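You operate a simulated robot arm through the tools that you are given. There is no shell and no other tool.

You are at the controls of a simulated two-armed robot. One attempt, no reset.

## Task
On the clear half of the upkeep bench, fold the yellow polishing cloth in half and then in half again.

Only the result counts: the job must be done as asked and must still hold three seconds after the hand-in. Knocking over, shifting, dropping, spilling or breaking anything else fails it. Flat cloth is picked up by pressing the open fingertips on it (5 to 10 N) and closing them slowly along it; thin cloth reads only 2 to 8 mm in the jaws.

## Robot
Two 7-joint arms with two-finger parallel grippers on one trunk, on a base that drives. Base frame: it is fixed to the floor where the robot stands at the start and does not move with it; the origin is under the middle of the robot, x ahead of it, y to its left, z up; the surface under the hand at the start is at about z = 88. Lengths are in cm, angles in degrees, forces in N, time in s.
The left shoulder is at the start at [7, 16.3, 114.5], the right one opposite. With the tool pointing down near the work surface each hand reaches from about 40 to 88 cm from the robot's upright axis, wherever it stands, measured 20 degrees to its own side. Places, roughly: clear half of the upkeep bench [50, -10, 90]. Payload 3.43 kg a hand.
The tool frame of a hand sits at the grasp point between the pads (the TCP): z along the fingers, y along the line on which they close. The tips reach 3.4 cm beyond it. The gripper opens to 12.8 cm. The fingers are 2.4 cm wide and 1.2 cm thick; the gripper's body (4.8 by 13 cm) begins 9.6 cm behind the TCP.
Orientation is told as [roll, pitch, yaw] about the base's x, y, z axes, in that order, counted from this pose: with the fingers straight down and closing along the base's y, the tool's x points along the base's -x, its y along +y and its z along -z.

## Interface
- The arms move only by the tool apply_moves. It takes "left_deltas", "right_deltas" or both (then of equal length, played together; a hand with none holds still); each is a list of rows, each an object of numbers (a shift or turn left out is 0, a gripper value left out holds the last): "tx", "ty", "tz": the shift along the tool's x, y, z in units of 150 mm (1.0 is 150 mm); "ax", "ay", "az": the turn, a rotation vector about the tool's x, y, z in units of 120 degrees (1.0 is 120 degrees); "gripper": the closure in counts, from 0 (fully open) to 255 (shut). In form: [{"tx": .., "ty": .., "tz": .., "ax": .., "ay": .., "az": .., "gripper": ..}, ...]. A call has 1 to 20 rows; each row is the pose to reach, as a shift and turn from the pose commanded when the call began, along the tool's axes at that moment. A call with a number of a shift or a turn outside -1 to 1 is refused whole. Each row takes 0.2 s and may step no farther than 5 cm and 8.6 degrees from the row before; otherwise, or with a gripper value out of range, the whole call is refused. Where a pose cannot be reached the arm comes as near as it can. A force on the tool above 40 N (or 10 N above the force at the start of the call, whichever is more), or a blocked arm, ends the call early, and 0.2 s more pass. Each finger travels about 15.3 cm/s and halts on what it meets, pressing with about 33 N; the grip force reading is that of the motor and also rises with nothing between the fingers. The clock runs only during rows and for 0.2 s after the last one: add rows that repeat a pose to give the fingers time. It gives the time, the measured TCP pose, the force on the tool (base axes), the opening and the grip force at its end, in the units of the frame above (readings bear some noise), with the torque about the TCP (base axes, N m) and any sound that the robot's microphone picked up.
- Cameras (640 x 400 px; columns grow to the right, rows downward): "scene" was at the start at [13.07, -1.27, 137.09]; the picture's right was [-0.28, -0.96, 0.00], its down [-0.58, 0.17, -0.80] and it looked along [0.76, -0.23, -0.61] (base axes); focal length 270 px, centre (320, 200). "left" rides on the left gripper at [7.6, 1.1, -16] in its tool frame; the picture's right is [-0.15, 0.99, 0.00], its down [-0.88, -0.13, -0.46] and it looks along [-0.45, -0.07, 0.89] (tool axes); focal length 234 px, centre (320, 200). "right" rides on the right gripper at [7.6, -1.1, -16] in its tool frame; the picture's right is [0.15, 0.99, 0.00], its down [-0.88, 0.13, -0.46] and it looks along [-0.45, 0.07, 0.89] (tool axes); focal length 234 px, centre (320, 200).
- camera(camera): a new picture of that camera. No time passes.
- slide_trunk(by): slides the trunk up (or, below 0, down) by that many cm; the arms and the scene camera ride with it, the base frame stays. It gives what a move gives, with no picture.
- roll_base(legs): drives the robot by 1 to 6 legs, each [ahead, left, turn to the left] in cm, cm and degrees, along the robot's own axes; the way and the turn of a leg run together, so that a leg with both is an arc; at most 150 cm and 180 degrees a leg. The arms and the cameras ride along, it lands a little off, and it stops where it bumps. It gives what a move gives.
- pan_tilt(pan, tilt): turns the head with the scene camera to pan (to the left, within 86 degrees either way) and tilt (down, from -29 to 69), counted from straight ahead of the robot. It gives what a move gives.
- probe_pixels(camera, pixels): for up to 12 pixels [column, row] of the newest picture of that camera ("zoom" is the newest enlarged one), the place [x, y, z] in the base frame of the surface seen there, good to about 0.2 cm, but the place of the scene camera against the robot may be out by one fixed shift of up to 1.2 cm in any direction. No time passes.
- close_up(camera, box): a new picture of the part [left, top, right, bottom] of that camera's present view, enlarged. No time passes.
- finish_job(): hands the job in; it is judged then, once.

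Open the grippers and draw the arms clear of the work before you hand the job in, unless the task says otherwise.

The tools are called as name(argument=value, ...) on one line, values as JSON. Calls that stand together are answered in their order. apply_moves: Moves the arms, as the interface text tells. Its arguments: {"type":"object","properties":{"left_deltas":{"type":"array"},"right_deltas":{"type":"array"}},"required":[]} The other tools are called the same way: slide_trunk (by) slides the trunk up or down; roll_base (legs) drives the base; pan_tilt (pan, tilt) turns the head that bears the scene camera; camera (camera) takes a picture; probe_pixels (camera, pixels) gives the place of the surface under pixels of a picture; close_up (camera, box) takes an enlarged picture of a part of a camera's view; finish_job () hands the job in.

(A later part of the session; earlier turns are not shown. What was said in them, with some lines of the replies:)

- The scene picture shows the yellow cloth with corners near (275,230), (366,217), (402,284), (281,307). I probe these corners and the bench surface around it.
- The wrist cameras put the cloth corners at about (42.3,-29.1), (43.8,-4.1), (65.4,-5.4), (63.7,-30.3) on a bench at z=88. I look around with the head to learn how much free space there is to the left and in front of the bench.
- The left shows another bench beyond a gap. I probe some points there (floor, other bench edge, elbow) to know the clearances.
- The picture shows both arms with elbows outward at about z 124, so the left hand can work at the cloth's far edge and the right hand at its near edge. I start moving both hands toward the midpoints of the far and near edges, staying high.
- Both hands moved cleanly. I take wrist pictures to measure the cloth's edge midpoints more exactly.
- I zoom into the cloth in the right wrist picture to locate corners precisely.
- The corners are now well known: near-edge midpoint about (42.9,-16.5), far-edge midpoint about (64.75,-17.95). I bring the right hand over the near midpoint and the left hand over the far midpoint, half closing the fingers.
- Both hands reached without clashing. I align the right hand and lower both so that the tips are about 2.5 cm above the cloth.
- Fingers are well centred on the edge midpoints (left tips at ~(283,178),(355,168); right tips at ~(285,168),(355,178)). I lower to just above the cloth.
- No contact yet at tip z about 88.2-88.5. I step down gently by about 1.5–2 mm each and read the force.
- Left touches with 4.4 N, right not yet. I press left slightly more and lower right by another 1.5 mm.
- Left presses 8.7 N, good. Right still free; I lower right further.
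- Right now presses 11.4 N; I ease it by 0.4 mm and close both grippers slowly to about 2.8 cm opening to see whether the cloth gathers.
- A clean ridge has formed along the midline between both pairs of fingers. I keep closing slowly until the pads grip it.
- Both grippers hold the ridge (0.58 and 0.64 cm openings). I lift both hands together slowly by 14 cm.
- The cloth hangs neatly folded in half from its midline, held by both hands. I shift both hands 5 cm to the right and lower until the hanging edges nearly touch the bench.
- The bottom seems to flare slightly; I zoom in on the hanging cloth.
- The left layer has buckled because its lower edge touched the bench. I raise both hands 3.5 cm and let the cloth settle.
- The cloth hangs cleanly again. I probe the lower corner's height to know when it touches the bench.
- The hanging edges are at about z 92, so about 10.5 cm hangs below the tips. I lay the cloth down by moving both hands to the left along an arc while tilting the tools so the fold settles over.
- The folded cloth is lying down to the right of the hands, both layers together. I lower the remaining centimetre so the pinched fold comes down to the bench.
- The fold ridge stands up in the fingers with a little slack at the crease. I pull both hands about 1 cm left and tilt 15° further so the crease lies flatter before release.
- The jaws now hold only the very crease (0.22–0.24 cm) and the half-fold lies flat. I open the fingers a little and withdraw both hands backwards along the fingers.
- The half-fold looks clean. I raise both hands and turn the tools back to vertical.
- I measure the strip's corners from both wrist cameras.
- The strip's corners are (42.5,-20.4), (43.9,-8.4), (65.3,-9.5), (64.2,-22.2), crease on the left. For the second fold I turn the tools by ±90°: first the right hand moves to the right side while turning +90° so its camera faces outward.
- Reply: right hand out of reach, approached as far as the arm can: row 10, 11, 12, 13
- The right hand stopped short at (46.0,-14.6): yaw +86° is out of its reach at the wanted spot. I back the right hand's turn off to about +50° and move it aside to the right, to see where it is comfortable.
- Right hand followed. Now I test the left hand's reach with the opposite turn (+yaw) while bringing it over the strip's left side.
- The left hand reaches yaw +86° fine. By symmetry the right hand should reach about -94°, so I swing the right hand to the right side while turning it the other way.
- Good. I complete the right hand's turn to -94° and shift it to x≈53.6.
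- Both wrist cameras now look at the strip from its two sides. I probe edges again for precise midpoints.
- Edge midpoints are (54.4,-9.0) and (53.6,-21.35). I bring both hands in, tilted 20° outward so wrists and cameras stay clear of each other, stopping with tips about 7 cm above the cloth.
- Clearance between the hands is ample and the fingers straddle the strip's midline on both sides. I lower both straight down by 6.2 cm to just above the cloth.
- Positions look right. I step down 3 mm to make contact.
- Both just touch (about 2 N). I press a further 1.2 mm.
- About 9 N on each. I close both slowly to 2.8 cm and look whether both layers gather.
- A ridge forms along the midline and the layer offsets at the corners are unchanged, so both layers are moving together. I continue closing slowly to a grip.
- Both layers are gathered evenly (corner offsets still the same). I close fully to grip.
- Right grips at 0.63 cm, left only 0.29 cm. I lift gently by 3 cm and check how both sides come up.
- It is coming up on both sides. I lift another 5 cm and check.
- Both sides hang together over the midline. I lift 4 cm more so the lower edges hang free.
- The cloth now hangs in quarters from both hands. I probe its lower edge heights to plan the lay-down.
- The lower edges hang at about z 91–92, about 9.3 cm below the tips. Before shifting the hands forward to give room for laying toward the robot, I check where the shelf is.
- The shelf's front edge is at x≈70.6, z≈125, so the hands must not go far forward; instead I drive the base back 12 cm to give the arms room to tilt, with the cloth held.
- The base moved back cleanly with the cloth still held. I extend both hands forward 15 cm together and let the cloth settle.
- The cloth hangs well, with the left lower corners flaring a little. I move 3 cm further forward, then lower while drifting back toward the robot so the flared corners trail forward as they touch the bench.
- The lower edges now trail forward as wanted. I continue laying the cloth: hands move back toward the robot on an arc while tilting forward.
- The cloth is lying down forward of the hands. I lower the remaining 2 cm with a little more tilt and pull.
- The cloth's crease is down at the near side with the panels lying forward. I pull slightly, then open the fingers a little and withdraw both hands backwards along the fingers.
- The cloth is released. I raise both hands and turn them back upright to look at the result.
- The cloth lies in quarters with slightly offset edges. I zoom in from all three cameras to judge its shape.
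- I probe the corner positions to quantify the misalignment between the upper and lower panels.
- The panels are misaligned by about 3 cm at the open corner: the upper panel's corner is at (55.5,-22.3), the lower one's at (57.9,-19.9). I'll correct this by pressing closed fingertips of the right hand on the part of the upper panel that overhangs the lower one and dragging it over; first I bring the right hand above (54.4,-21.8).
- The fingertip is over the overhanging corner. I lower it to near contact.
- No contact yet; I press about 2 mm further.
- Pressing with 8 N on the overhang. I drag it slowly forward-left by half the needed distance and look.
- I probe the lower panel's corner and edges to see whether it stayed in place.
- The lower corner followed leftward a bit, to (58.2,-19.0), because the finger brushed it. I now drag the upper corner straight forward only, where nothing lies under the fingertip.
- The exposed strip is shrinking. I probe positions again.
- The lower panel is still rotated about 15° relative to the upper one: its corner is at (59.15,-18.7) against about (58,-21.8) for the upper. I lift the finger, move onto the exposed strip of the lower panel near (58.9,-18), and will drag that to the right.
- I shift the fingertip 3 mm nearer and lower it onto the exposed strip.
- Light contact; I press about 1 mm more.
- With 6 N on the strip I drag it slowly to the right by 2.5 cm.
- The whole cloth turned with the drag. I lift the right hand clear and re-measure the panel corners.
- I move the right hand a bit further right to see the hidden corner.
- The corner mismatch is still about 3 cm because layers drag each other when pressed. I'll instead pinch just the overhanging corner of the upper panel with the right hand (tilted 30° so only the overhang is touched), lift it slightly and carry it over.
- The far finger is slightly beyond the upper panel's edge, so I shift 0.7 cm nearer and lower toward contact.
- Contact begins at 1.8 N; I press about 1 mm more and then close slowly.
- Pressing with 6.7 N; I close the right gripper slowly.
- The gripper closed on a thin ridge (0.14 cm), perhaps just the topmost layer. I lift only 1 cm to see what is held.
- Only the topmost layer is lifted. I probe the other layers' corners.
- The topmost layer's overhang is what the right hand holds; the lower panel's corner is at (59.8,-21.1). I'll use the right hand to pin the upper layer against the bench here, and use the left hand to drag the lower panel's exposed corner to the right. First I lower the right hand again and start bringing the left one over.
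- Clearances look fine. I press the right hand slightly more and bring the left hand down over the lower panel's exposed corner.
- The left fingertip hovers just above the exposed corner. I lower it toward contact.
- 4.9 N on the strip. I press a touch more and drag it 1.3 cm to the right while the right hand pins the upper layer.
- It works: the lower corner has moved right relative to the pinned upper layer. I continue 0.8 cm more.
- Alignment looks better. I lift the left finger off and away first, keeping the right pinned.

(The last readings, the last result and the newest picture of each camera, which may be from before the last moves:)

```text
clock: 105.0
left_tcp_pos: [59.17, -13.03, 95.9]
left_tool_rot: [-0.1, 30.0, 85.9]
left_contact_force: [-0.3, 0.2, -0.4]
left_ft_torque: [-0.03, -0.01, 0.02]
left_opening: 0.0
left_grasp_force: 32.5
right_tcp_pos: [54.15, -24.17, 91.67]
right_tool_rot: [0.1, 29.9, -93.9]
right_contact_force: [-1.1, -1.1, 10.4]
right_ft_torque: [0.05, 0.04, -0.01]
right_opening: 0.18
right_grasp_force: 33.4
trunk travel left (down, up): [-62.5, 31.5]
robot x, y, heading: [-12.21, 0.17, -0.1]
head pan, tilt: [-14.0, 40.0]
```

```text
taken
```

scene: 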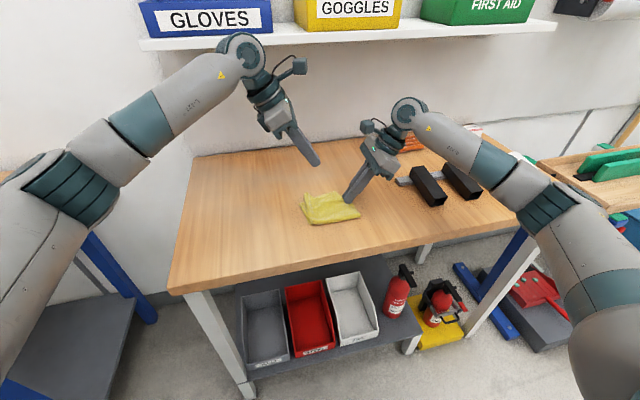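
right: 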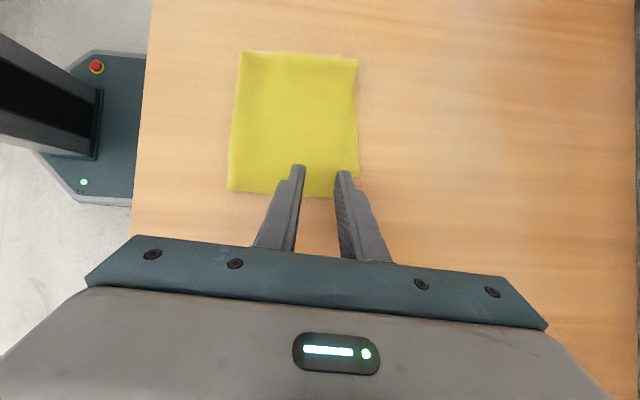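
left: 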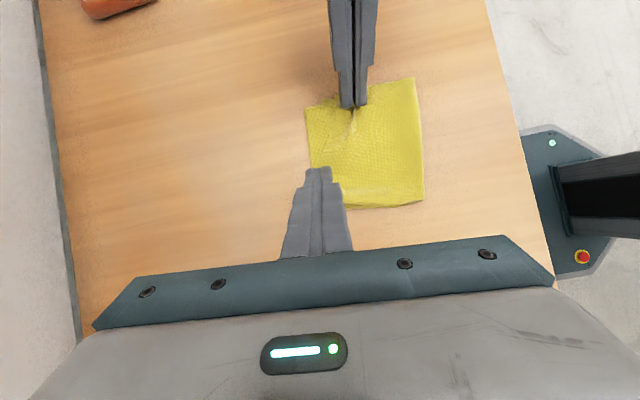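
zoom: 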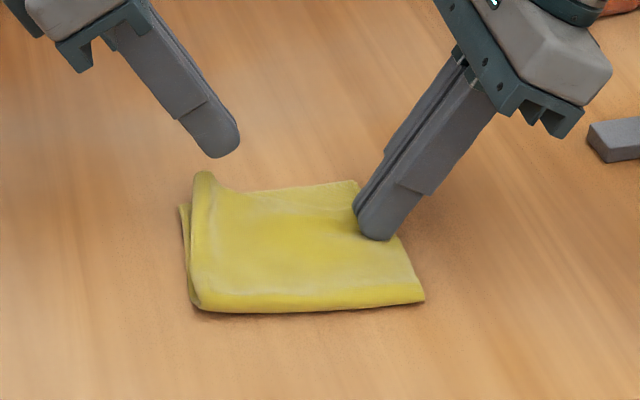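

Much better. I probe the corner positions while the right hand still holds the upper layer.

close_up(camera="right", box=[200, 0, 460, 230])

probe_pixels(camera="zoom", pixels=[[399, 333], [354, 335], [407, 225], [424, 135], [413, 170], [222, 72], [166, 323], [190, 200], [250, 338], [345, 300], [300, 150]])

```text
1.74 times, centred on (330, 115) of right
```

zoom: 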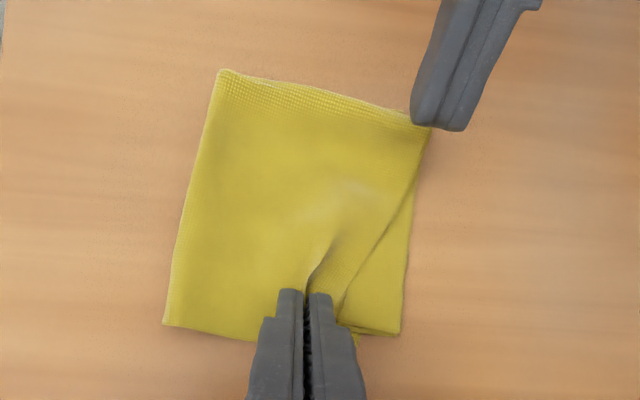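

```text
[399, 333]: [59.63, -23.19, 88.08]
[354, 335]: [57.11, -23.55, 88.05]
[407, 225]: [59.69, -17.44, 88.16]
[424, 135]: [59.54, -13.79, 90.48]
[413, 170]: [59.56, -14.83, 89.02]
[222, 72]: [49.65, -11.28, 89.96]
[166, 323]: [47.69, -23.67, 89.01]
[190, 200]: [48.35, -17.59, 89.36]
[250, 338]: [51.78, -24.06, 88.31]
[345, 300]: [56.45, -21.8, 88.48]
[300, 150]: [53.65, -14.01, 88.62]
```

The lower corner is at (59.6,-23.2), the second upper layer's at (57.1,-23.6): the upper panel now just needs to move about 2 cm forward on this side. I bring the left finger back to pin the lower panel's corner near (59.3,-22.4).

apply_moves(left_deltas=[{"ty": -0.01, "tx": 0.12, "tz": 0.06}, {"ty": -0.025, "tx": 0.24, "tz": 0.15}, {"ty": -0.04, "tx": 0.36, "tz": 0.25}, {"ty": -0.049, "tx": 0.4445, "tz": 0.3875}, {"ty": -0.049, "tx": 0.4445, "tz": 0.3875}])

close_up(camera="right", box=[200, 0, 460, 230])

camera(camera="scene")

```text
clock: 106.2
left_tcp_pos: [59.43, -21.8, 94.14]
left_tool_rot: [0.0, 29.9, 86.0]
left_contact_force: [-0.7, -0.4, 0.7]
left_ft_torque: [-0.01, -0.02, -0.03]
left_opening: 0.0
left_grasp_force: 33.7
right_tcp_pos: [54.08, -24.16, 91.58]
right_tool_rot: [0.1, 30.0, -93.8]
right_contact_force: [0.0, -0.2, 10.7]
right_ft_torque: [0.06, 0.04, -0.02]
right_opening: 0.17
right_grasp_force: 32.7
trunk travel left (down, up): [-62.5, 31.5]
robot x, y, heading: [-12.36, 0.17, 0.3]
head pan, tilt: [-14.0, 40.0]
```

```text
1.74 times, centred on (330, 115) of right
```

zoom: 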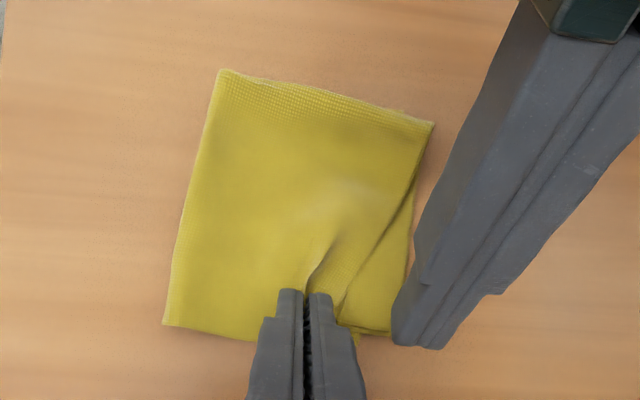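

```text
taken
```

scene: 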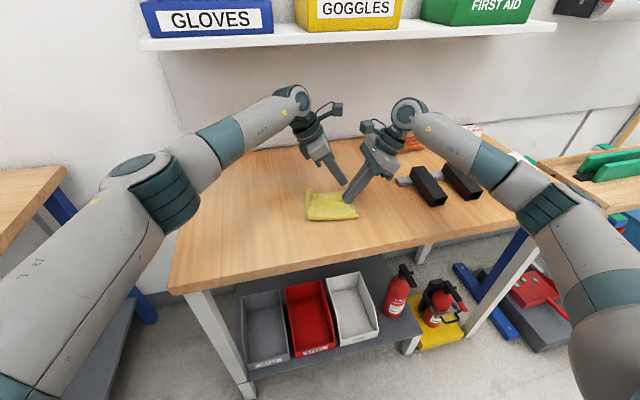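

Positions are safe. I lower the left finger onto the lower corner.

apply_moves(left_deltas=[{"ty": 0.01, "tx": -0.0383, "tz": 0.0664}, {"ty": 0.01, "tx": -0.0783, "tz": 0.1357}, {"ty": 0.01, "tx": -0.0817, "tz": 0.1415}, {"ty": 0.01, "tx": -0.0817, "tz": 0.1415}])

```text
clock: 107.2
left_tcp_pos: [59.19, -21.99, 91.7]
left_tool_rot: [-0.1, 30.0, 86.0]
left_contact_force: [-1.2, 0.2, 1.1]
left_ft_torque: [0.01, 0.0, -0.02]
left_opening: 0.0
left_grasp_force: 32.8
right_tcp_pos: [54.12, -24.08, 91.73]
right_tool_rot: [0.1, 30.1, -93.8]
right_contact_force: [0.7, 0.6, 10.2]
right_ft_torque: [0.09, 0.0, 0.01]
right_opening: 0.14
right_grasp_force: 33.0
trunk travel left (down, up): [-62.5, 31.5]
robot x, y, heading: [-11.58, -0.22, -0.1]
head pan, tilt: [-14.0, 40.0]
```

Light touch; I press the left finger more while raising the right pinch 0.5 cm and carrying it 1.6 cm forward and 0.6 cm left.

apply_moves(left_deltas=[{"tx": -0.005, "tz": 0.00866}, {"tx": -0.005, "tz": 0.00866}, {"tx": -0.005, "tz": 0.00866}, {"tx": -0.005, "tz": 0.00866}, {"tx": -0.005, "tz": 0.00866}, {"tx": -0.005, "tz": 0.00866}, {"tx": -0.005, "tz": 0.00866}, {"tx": -0.005, "tz": 0.00866}], right_deltas=[{"tx": 0.0, "tz": 0.0}, {"tx": 0.0167, "tz": -0.0289}, {"tx": 0.0235, "tz": -0.025, "ty": 0.017}, {"tx": 0.03, "tz": -0.021, "ty": 0.034}, {"tx": 0.037, "tz": -0.017, "ty": 0.052}, {"tx": 0.044, "tz": -0.013, "ty": 0.069}, {"tx": 0.051, "tz": -0.009, "ty": 0.086}, {"tx": 0.0577, "tz": -0.0052, "ty": 0.1033}])

close_up(camera="right", box=[180, 0, 440, 230])

close_up(camera="scene", box=[280, 150, 390, 240])

```text
clock: 109.0
left_tcp_pos: [59.15, -21.88, 91.52]
left_tool_rot: [-0.2, 30.1, 86.0]
left_contact_force: [2.2, -2.1, 16.6]
left_ft_torque: [-0.19, -0.01, 0.02]
left_opening: 0.0
left_grasp_force: 33.7
right_tcp_pos: [55.85, -23.51, 92.22]
right_tool_rot: [0.1, 30.0, -93.8]
right_contact_force: [-0.3, 0.0, 0.2]
right_ft_torque: [-0.01, 0.01, -0.03]
right_opening: 0.17
right_grasp_force: 32.8
trunk travel left (down, up): [-62.5, 31.5]
robot x, y, heading: [-12.03, -0.25, -0.1]
head pan, tilt: [-14.0, 40.0]
```

```text
1.74 times, centred on (310, 115) of right
```

zoom: 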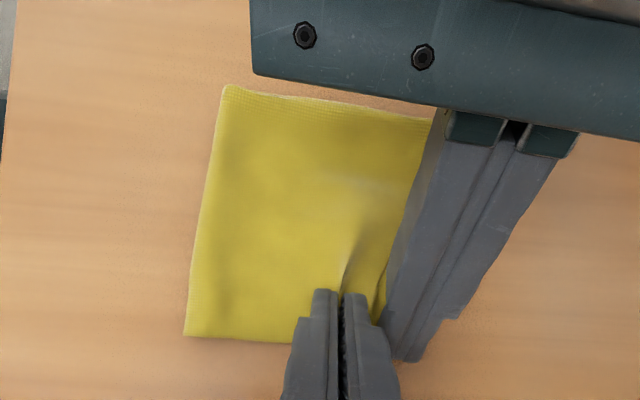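

```text
4.44 times, centred on (335, 195) of scene
```

zoom: 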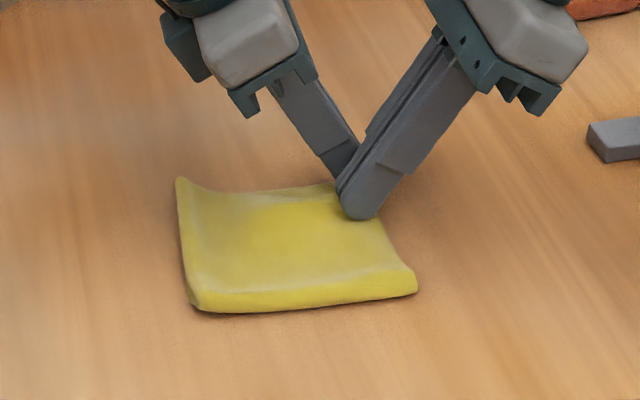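

Now the panels line up neatly. I set the right pinch down, open it gently, and lift the right hand clear while the left still pins.

apply_moves(right_deltas=[{"tx": -0.008, "tz": 0.0139}, {"tx": -0.0137, "tz": 0.0237}, {"tx": -0.0137, "tz": 0.0237, "gripper": 250}, {"tx": -0.0137, "tz": 0.0237, "gripper": 244}, {"tx": -0.0137, "tz": 0.0237, "gripper": 238}, {"tx": -0.0137, "tz": 0.0237, "gripper": 230}, {"tx": -0.0137, "tz": 0.0237, "gripper": 222}, {"tx": -0.0137, "tz": 0.0237, "gripper": 215}, {"tx": -0.0137, "tz": 0.0237, "gripper": 215}, {"tx": 0.01, "tz": -0.02}, {"tx": 0.02, "tz": -0.1}, {"tx": 0.02, "tz": -0.25}, {"tx": 0.0, "tz": -0.4}])

close_up(camera="right", box=[180, 0, 440, 230])

close_up(camera="scene", box=[280, 150, 390, 240])

```text
clock: 111.8
left_tcp_pos: [59.06, -21.92, 91.62]
left_tool_rot: [-0.2, 30.1, 86.0]
left_contact_force: [3.0, -3.0, 20.9]
left_ft_torque: [-0.23, -0.03, 0.03]
left_opening: 0.0
left_grasp_force: 32.9
right_tcp_pos: [55.55, -26.66, 97.32]
right_tool_rot: [0.1, 30.0, -93.7]
right_contact_force: [0.0, 0.4, -0.1]
right_ft_torque: [-0.03, 0.0, 0.01]
right_opening: 2.01
right_grasp_force: 0.0
trunk travel left (down, up): [-62.5, 31.5]
robot x, y, heading: [-11.81, -0.21, 0.1]
head pan, tilt: [-14.0, 40.0]
```

```text
1.74 times, centred on (310, 115) of right
```

zoom: 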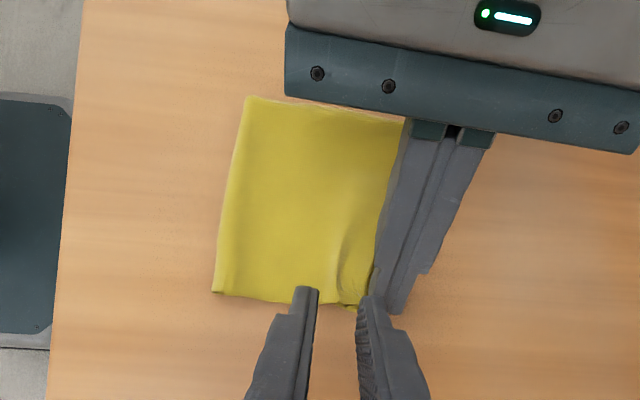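

```text
4.44 times, centred on (335, 195) of scene
```

zoom: 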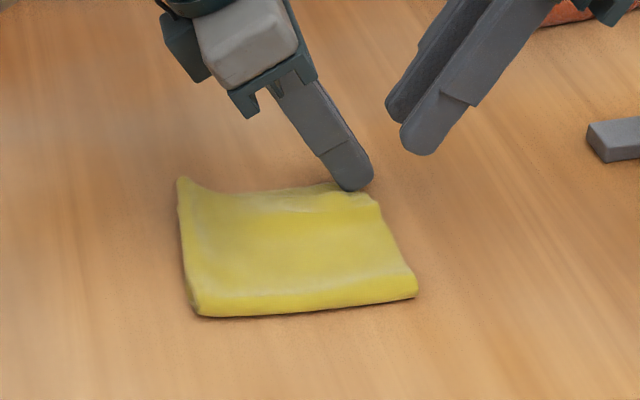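

The right hand is clear and the panels stay aligned. I lift the left finger straight up and away.

apply_moves(left_deltas=[{"tx": 0.0333, "tz": -0.0577}, {"tx": 0.0667, "tz": -0.1155}, {"tx": 0.1333, "tz": -0.231}, {"tx": 0.2, "tz": -0.3464}, {"tx": 0.1, "tz": -0.45}, {"tx": -0.1, "tz": -0.55}, {"tx": -0.3, "tz": -0.65}], right_deltas=[{"tz": -0.05}, {"tz": -0.1}, {"tz": -0.2}, {"tz": -0.3}, {"tz": -0.4}, {"tz": -0.4}, {"tz": -0.4}])

camera(camera="scene")

close_up(camera="scene", box=[285, 170, 385, 240])

camera(camera="right")

camera(camera="left")

```text
clock: 113.4
left_tcp_pos: [60.03, -13.07, 97.5]
left_tool_rot: [-0.1, 30.0, 86.0]
left_contact_force: [-0.1, 0.8, 0.0]
left_ft_torque: [-0.02, -0.03, 0.01]
left_opening: 0.0
left_grasp_force: 33.4
right_tcp_pos: [55.65, -29.15, 102.35]
right_tool_rot: [0.0, 29.9, -93.8]
right_contact_force: [0.3, 0.9, 0.2]
right_ft_torque: [-0.02, 0.0, 0.01]
right_opening: 2.02
right_grasp_force: 0.1
trunk travel left (down, up): [-62.5, 31.5]
robot x, y, heading: [-11.96, 0.08, 0.0]
head pan, tilt: [-14.0, 40.0]
```

```text
taken
```

scene: 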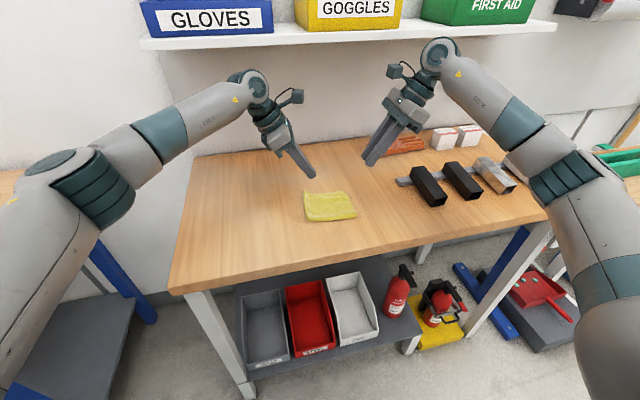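

```text
5.71 times, centred on (335, 205) of scene
```

zoom: 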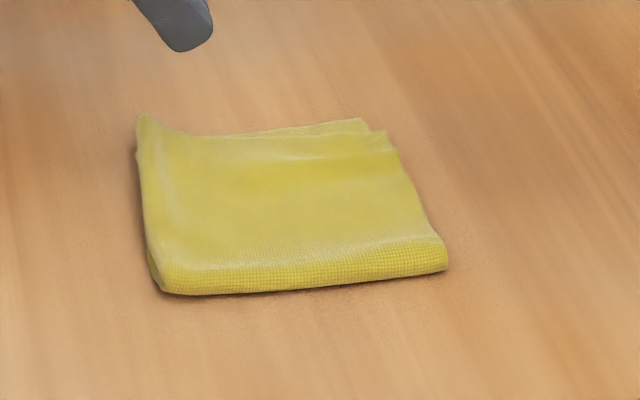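

```text
taken
```

right: 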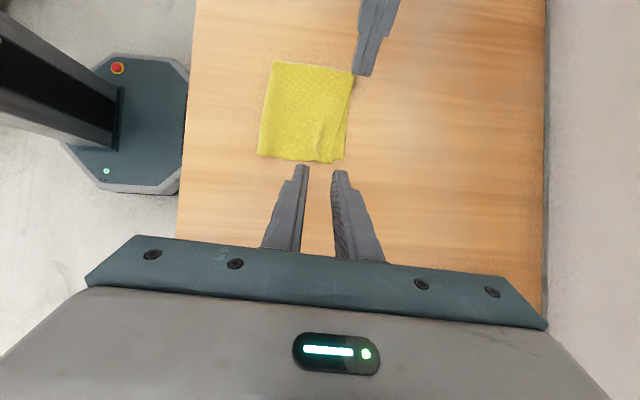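

```text
taken
```

left: 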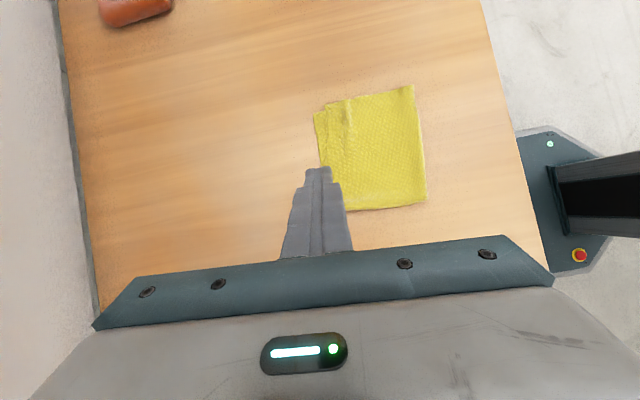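

Now the four layers form a tidy quarter. I zoom in and probe the corner offsets.

close_up(camera="left", box=[290, 70, 450, 220])

close_up(camera="right", box=[240, 40, 380, 180])

probe_pixels(camera="zoom", pixels=[[262, 343], [100, 335], [98, 325], [150, 65], [350, 100], [310, 330], [240, 350], [330, 180], [340, 240], [90, 310], [230, 200]])

```text
2.67 times, centred on (370, 145) of left
```

zoom: 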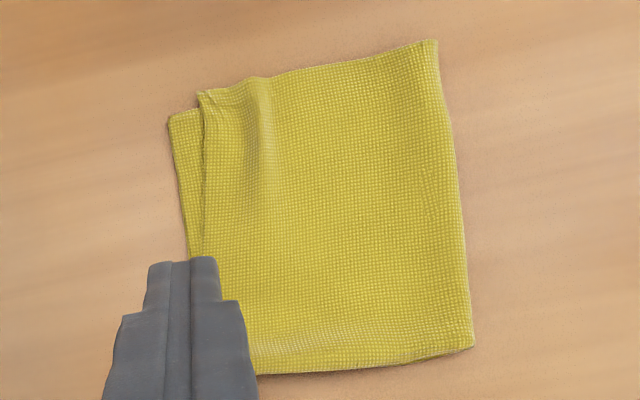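

```text
2.86 times, centred on (310, 110) of right
```

zoom: 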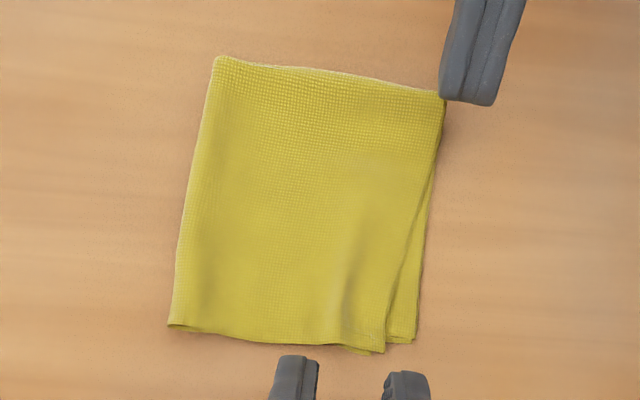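

```text
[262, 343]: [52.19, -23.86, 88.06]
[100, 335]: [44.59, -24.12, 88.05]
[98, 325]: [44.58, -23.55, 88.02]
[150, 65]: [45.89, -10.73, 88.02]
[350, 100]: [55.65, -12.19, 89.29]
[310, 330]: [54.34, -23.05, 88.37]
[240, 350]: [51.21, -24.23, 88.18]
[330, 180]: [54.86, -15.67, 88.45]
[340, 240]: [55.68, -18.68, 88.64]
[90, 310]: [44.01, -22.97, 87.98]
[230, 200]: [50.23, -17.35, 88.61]
```

probe_pixels(camera="zoom", pixels=[[383, 350], [414, 340], [375, 353], [441, 98], [216, 58], [170, 326], [425, 220], [400, 250], [185, 220], [350, 290]])

```text
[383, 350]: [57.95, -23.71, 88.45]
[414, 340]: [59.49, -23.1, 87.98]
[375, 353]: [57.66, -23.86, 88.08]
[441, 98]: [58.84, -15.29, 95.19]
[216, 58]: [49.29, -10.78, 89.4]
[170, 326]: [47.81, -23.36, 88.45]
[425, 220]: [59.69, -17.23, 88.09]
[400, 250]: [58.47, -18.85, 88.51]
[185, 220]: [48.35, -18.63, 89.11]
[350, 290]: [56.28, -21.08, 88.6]
```

Corners now agree within about 1.5–2 cm. I move the left hand away to inspect the far-left corner that looked raised.

apply_moves(left_deltas=[{"tx": -0.1, "tz": -0.15}, {"tx": -0.2, "tz": -0.3}, {"tx": -0.35, "tz": -0.45}, {"tx": -0.5, "tz": -0.6}])

close_up(camera="right", box=[240, 40, 380, 180])

probe_pixels(camera="zoom", pixels=[[441, 95], [430, 105], [400, 90], [350, 80], [435, 140], [420, 100], [300, 90], [445, 120]])

close_up(camera="scene", box=[285, 170, 385, 240])

camera(camera="left")

```text
clock: 114.4
left_tcp_pos: [60.64, -1.87, 101.74]
left_tool_rot: [-0.1, 30.0, 86.0]
left_contact_force: [0.1, 0.5, 0.1]
left_ft_torque: [-0.07, 0.0, 0.0]
left_opening: 0.0
left_grasp_force: 32.3
right_tcp_pos: [55.72, -29.31, 102.42]
right_tool_rot: [0.0, 29.9, -93.8]
right_contact_force: [0.1, -0.1, 0.0]
right_ft_torque: [-0.01, 0.0, 0.02]
right_opening: 2.04
right_grasp_force: 0.1
trunk travel left (down, up): [-62.5, 31.5]
robot x, y, heading: [-11.94, -0.11, 0.1]
head pan, tilt: [-14.0, 40.0]
```

```text
2.86 times, centred on (310, 110) of right
```

zoom: 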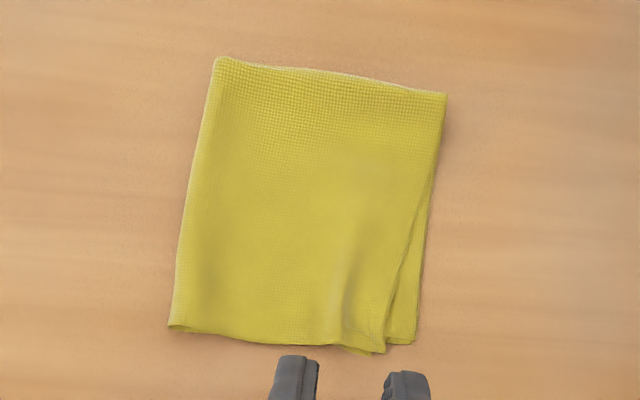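

```text
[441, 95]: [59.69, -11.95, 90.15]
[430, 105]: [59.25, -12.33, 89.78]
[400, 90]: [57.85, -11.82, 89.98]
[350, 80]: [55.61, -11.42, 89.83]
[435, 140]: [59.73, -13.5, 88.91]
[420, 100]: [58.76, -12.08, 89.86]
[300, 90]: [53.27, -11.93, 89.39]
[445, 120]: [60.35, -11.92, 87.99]
```

```text
5.71 times, centred on (335, 205) of scene
```

zoom: 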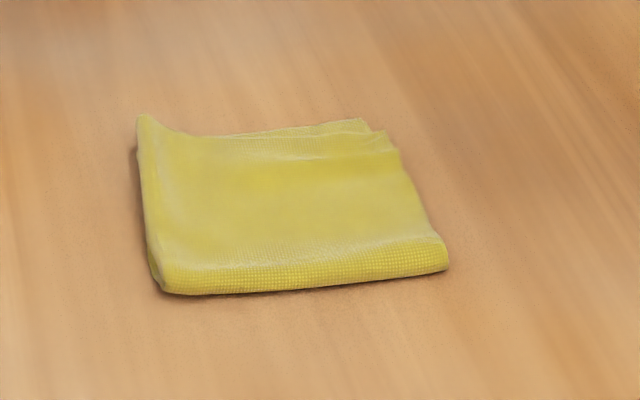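

```text
taken
```

left: 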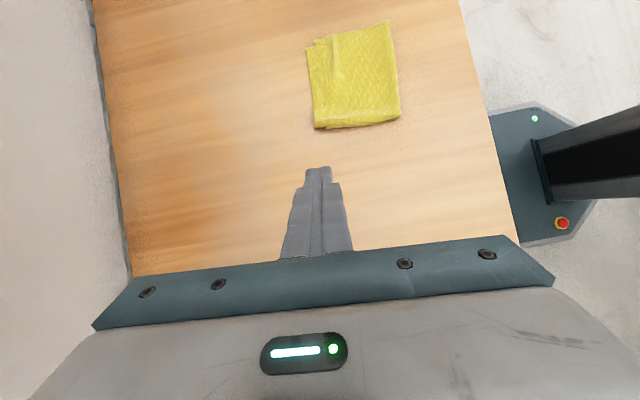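

The cloth lies as a tidy quarter, about 11.5 by 12.5 cm, with layers aligned. I open both grippers and draw the arms up and back, clear of the work.

apply_moves(left_deltas=[{"tx": 0.05, "tz": -0.09, "ty": 0.05, "gripper": 200}, {"tx": 0.1, "tz": -0.18, "ty": 0.2, "gripper": 120}, {"tx": 0.1, "tz": -0.24, "ty": 0.4, "gripper": 50}, {"tx": 0.1, "tz": -0.3, "ty": 0.6, "gripper": 0}, {"tx": 0.05, "tz": -0.33, "ty": 0.75, "gripper": 0}, {"tx": 0.0, "tz": -0.36, "ty": 0.8, "gripper": 0}, {"tx": 0.0, "tz": -0.36, "ty": 0.8, "gripper": 0}], right_deltas=[{"tx": 0.05, "tz": -0.09, "ty": -0.05, "gripper": 200}, {"tx": 0.1, "tz": -0.18, "ty": -0.2, "gripper": 120}, {"tx": 0.1, "tz": -0.24, "ty": -0.4, "gripper": 50}, {"tx": 0.1, "tz": -0.3, "ty": -0.6, "gripper": 0}, {"tx": 0.05, "tz": -0.33, "ty": -0.75, "gripper": 0}, {"tx": 0.0, "tz": -0.36, "ty": -0.8, "gripper": 0}, {"tx": 0.0, "tz": -0.36, "ty": -0.8, "gripper": 0}])

camera(camera="scene")

close_up(camera="scene", box=[285, 170, 385, 240])

```text
clock: 116.0
left_tcp_pos: [48.8, 1.47, 106.41]
left_tool_rot: [0.0, 29.9, 86.1]
left_contact_force: [0.5, -0.3, -0.2]
left_ft_torque: [0.01, 0.0, -0.03]
left_opening: 12.8
left_grasp_force: 0.0
right_tcp_pos: [43.46, -31.4, 107.03]
right_tool_rot: [0.1, 30.1, -93.8]
right_contact_force: [0.1, -0.7, 0.3]
right_ft_torque: [-0.02, -0.02, 0.0]
right_opening: 12.82
right_grasp_force: 0.0
trunk travel left (down, up): [-62.5, 31.5]
robot x, y, heading: [-12.1, 0.0, 0.0]
head pan, tilt: [-14.0, 40.0]
```

```text
taken
```

scene: 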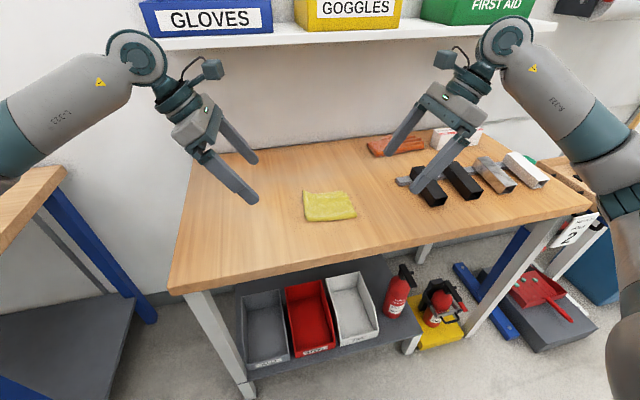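

```text
5.71 times, centred on (335, 205) of scene
```

zoom: 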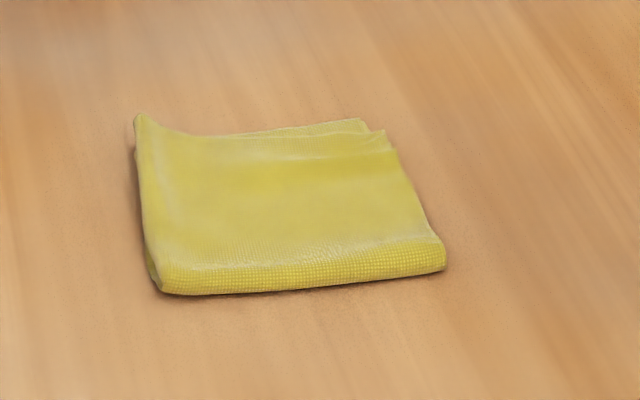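

The cloth is a stable, tidy quarter fold on the clear half of the bench. Grippers are open, arms are clear, and the bars, glove and boxes are where they were. I hand in the job.

finish_job()

```text
The job is handed in.
```

I folded the yellow polishing cloth in half and then in half again. It lies on the clear half of the bench as a quarter of about 11.5 by 12.5 cm.

- **Alignment:** after the second fold the layers were about 3 cm out at the open corner. I worked them back into line, and they now agree to within about 2 cm there.
- **Flatness:** the far-left corner stands about 2 cm above the bench, and the second crease is still a little rounded. I did not press either one flat.
- **Other items:** in the last picture the bars, glove and boxes had not moved. Both grippers are open and the arms are drawn clear.
- **Robot position:** I backed the base up about 12 cm during the second fold and left it there.

The job was handed in, but no verdict came back, so I don't know how it was judged.
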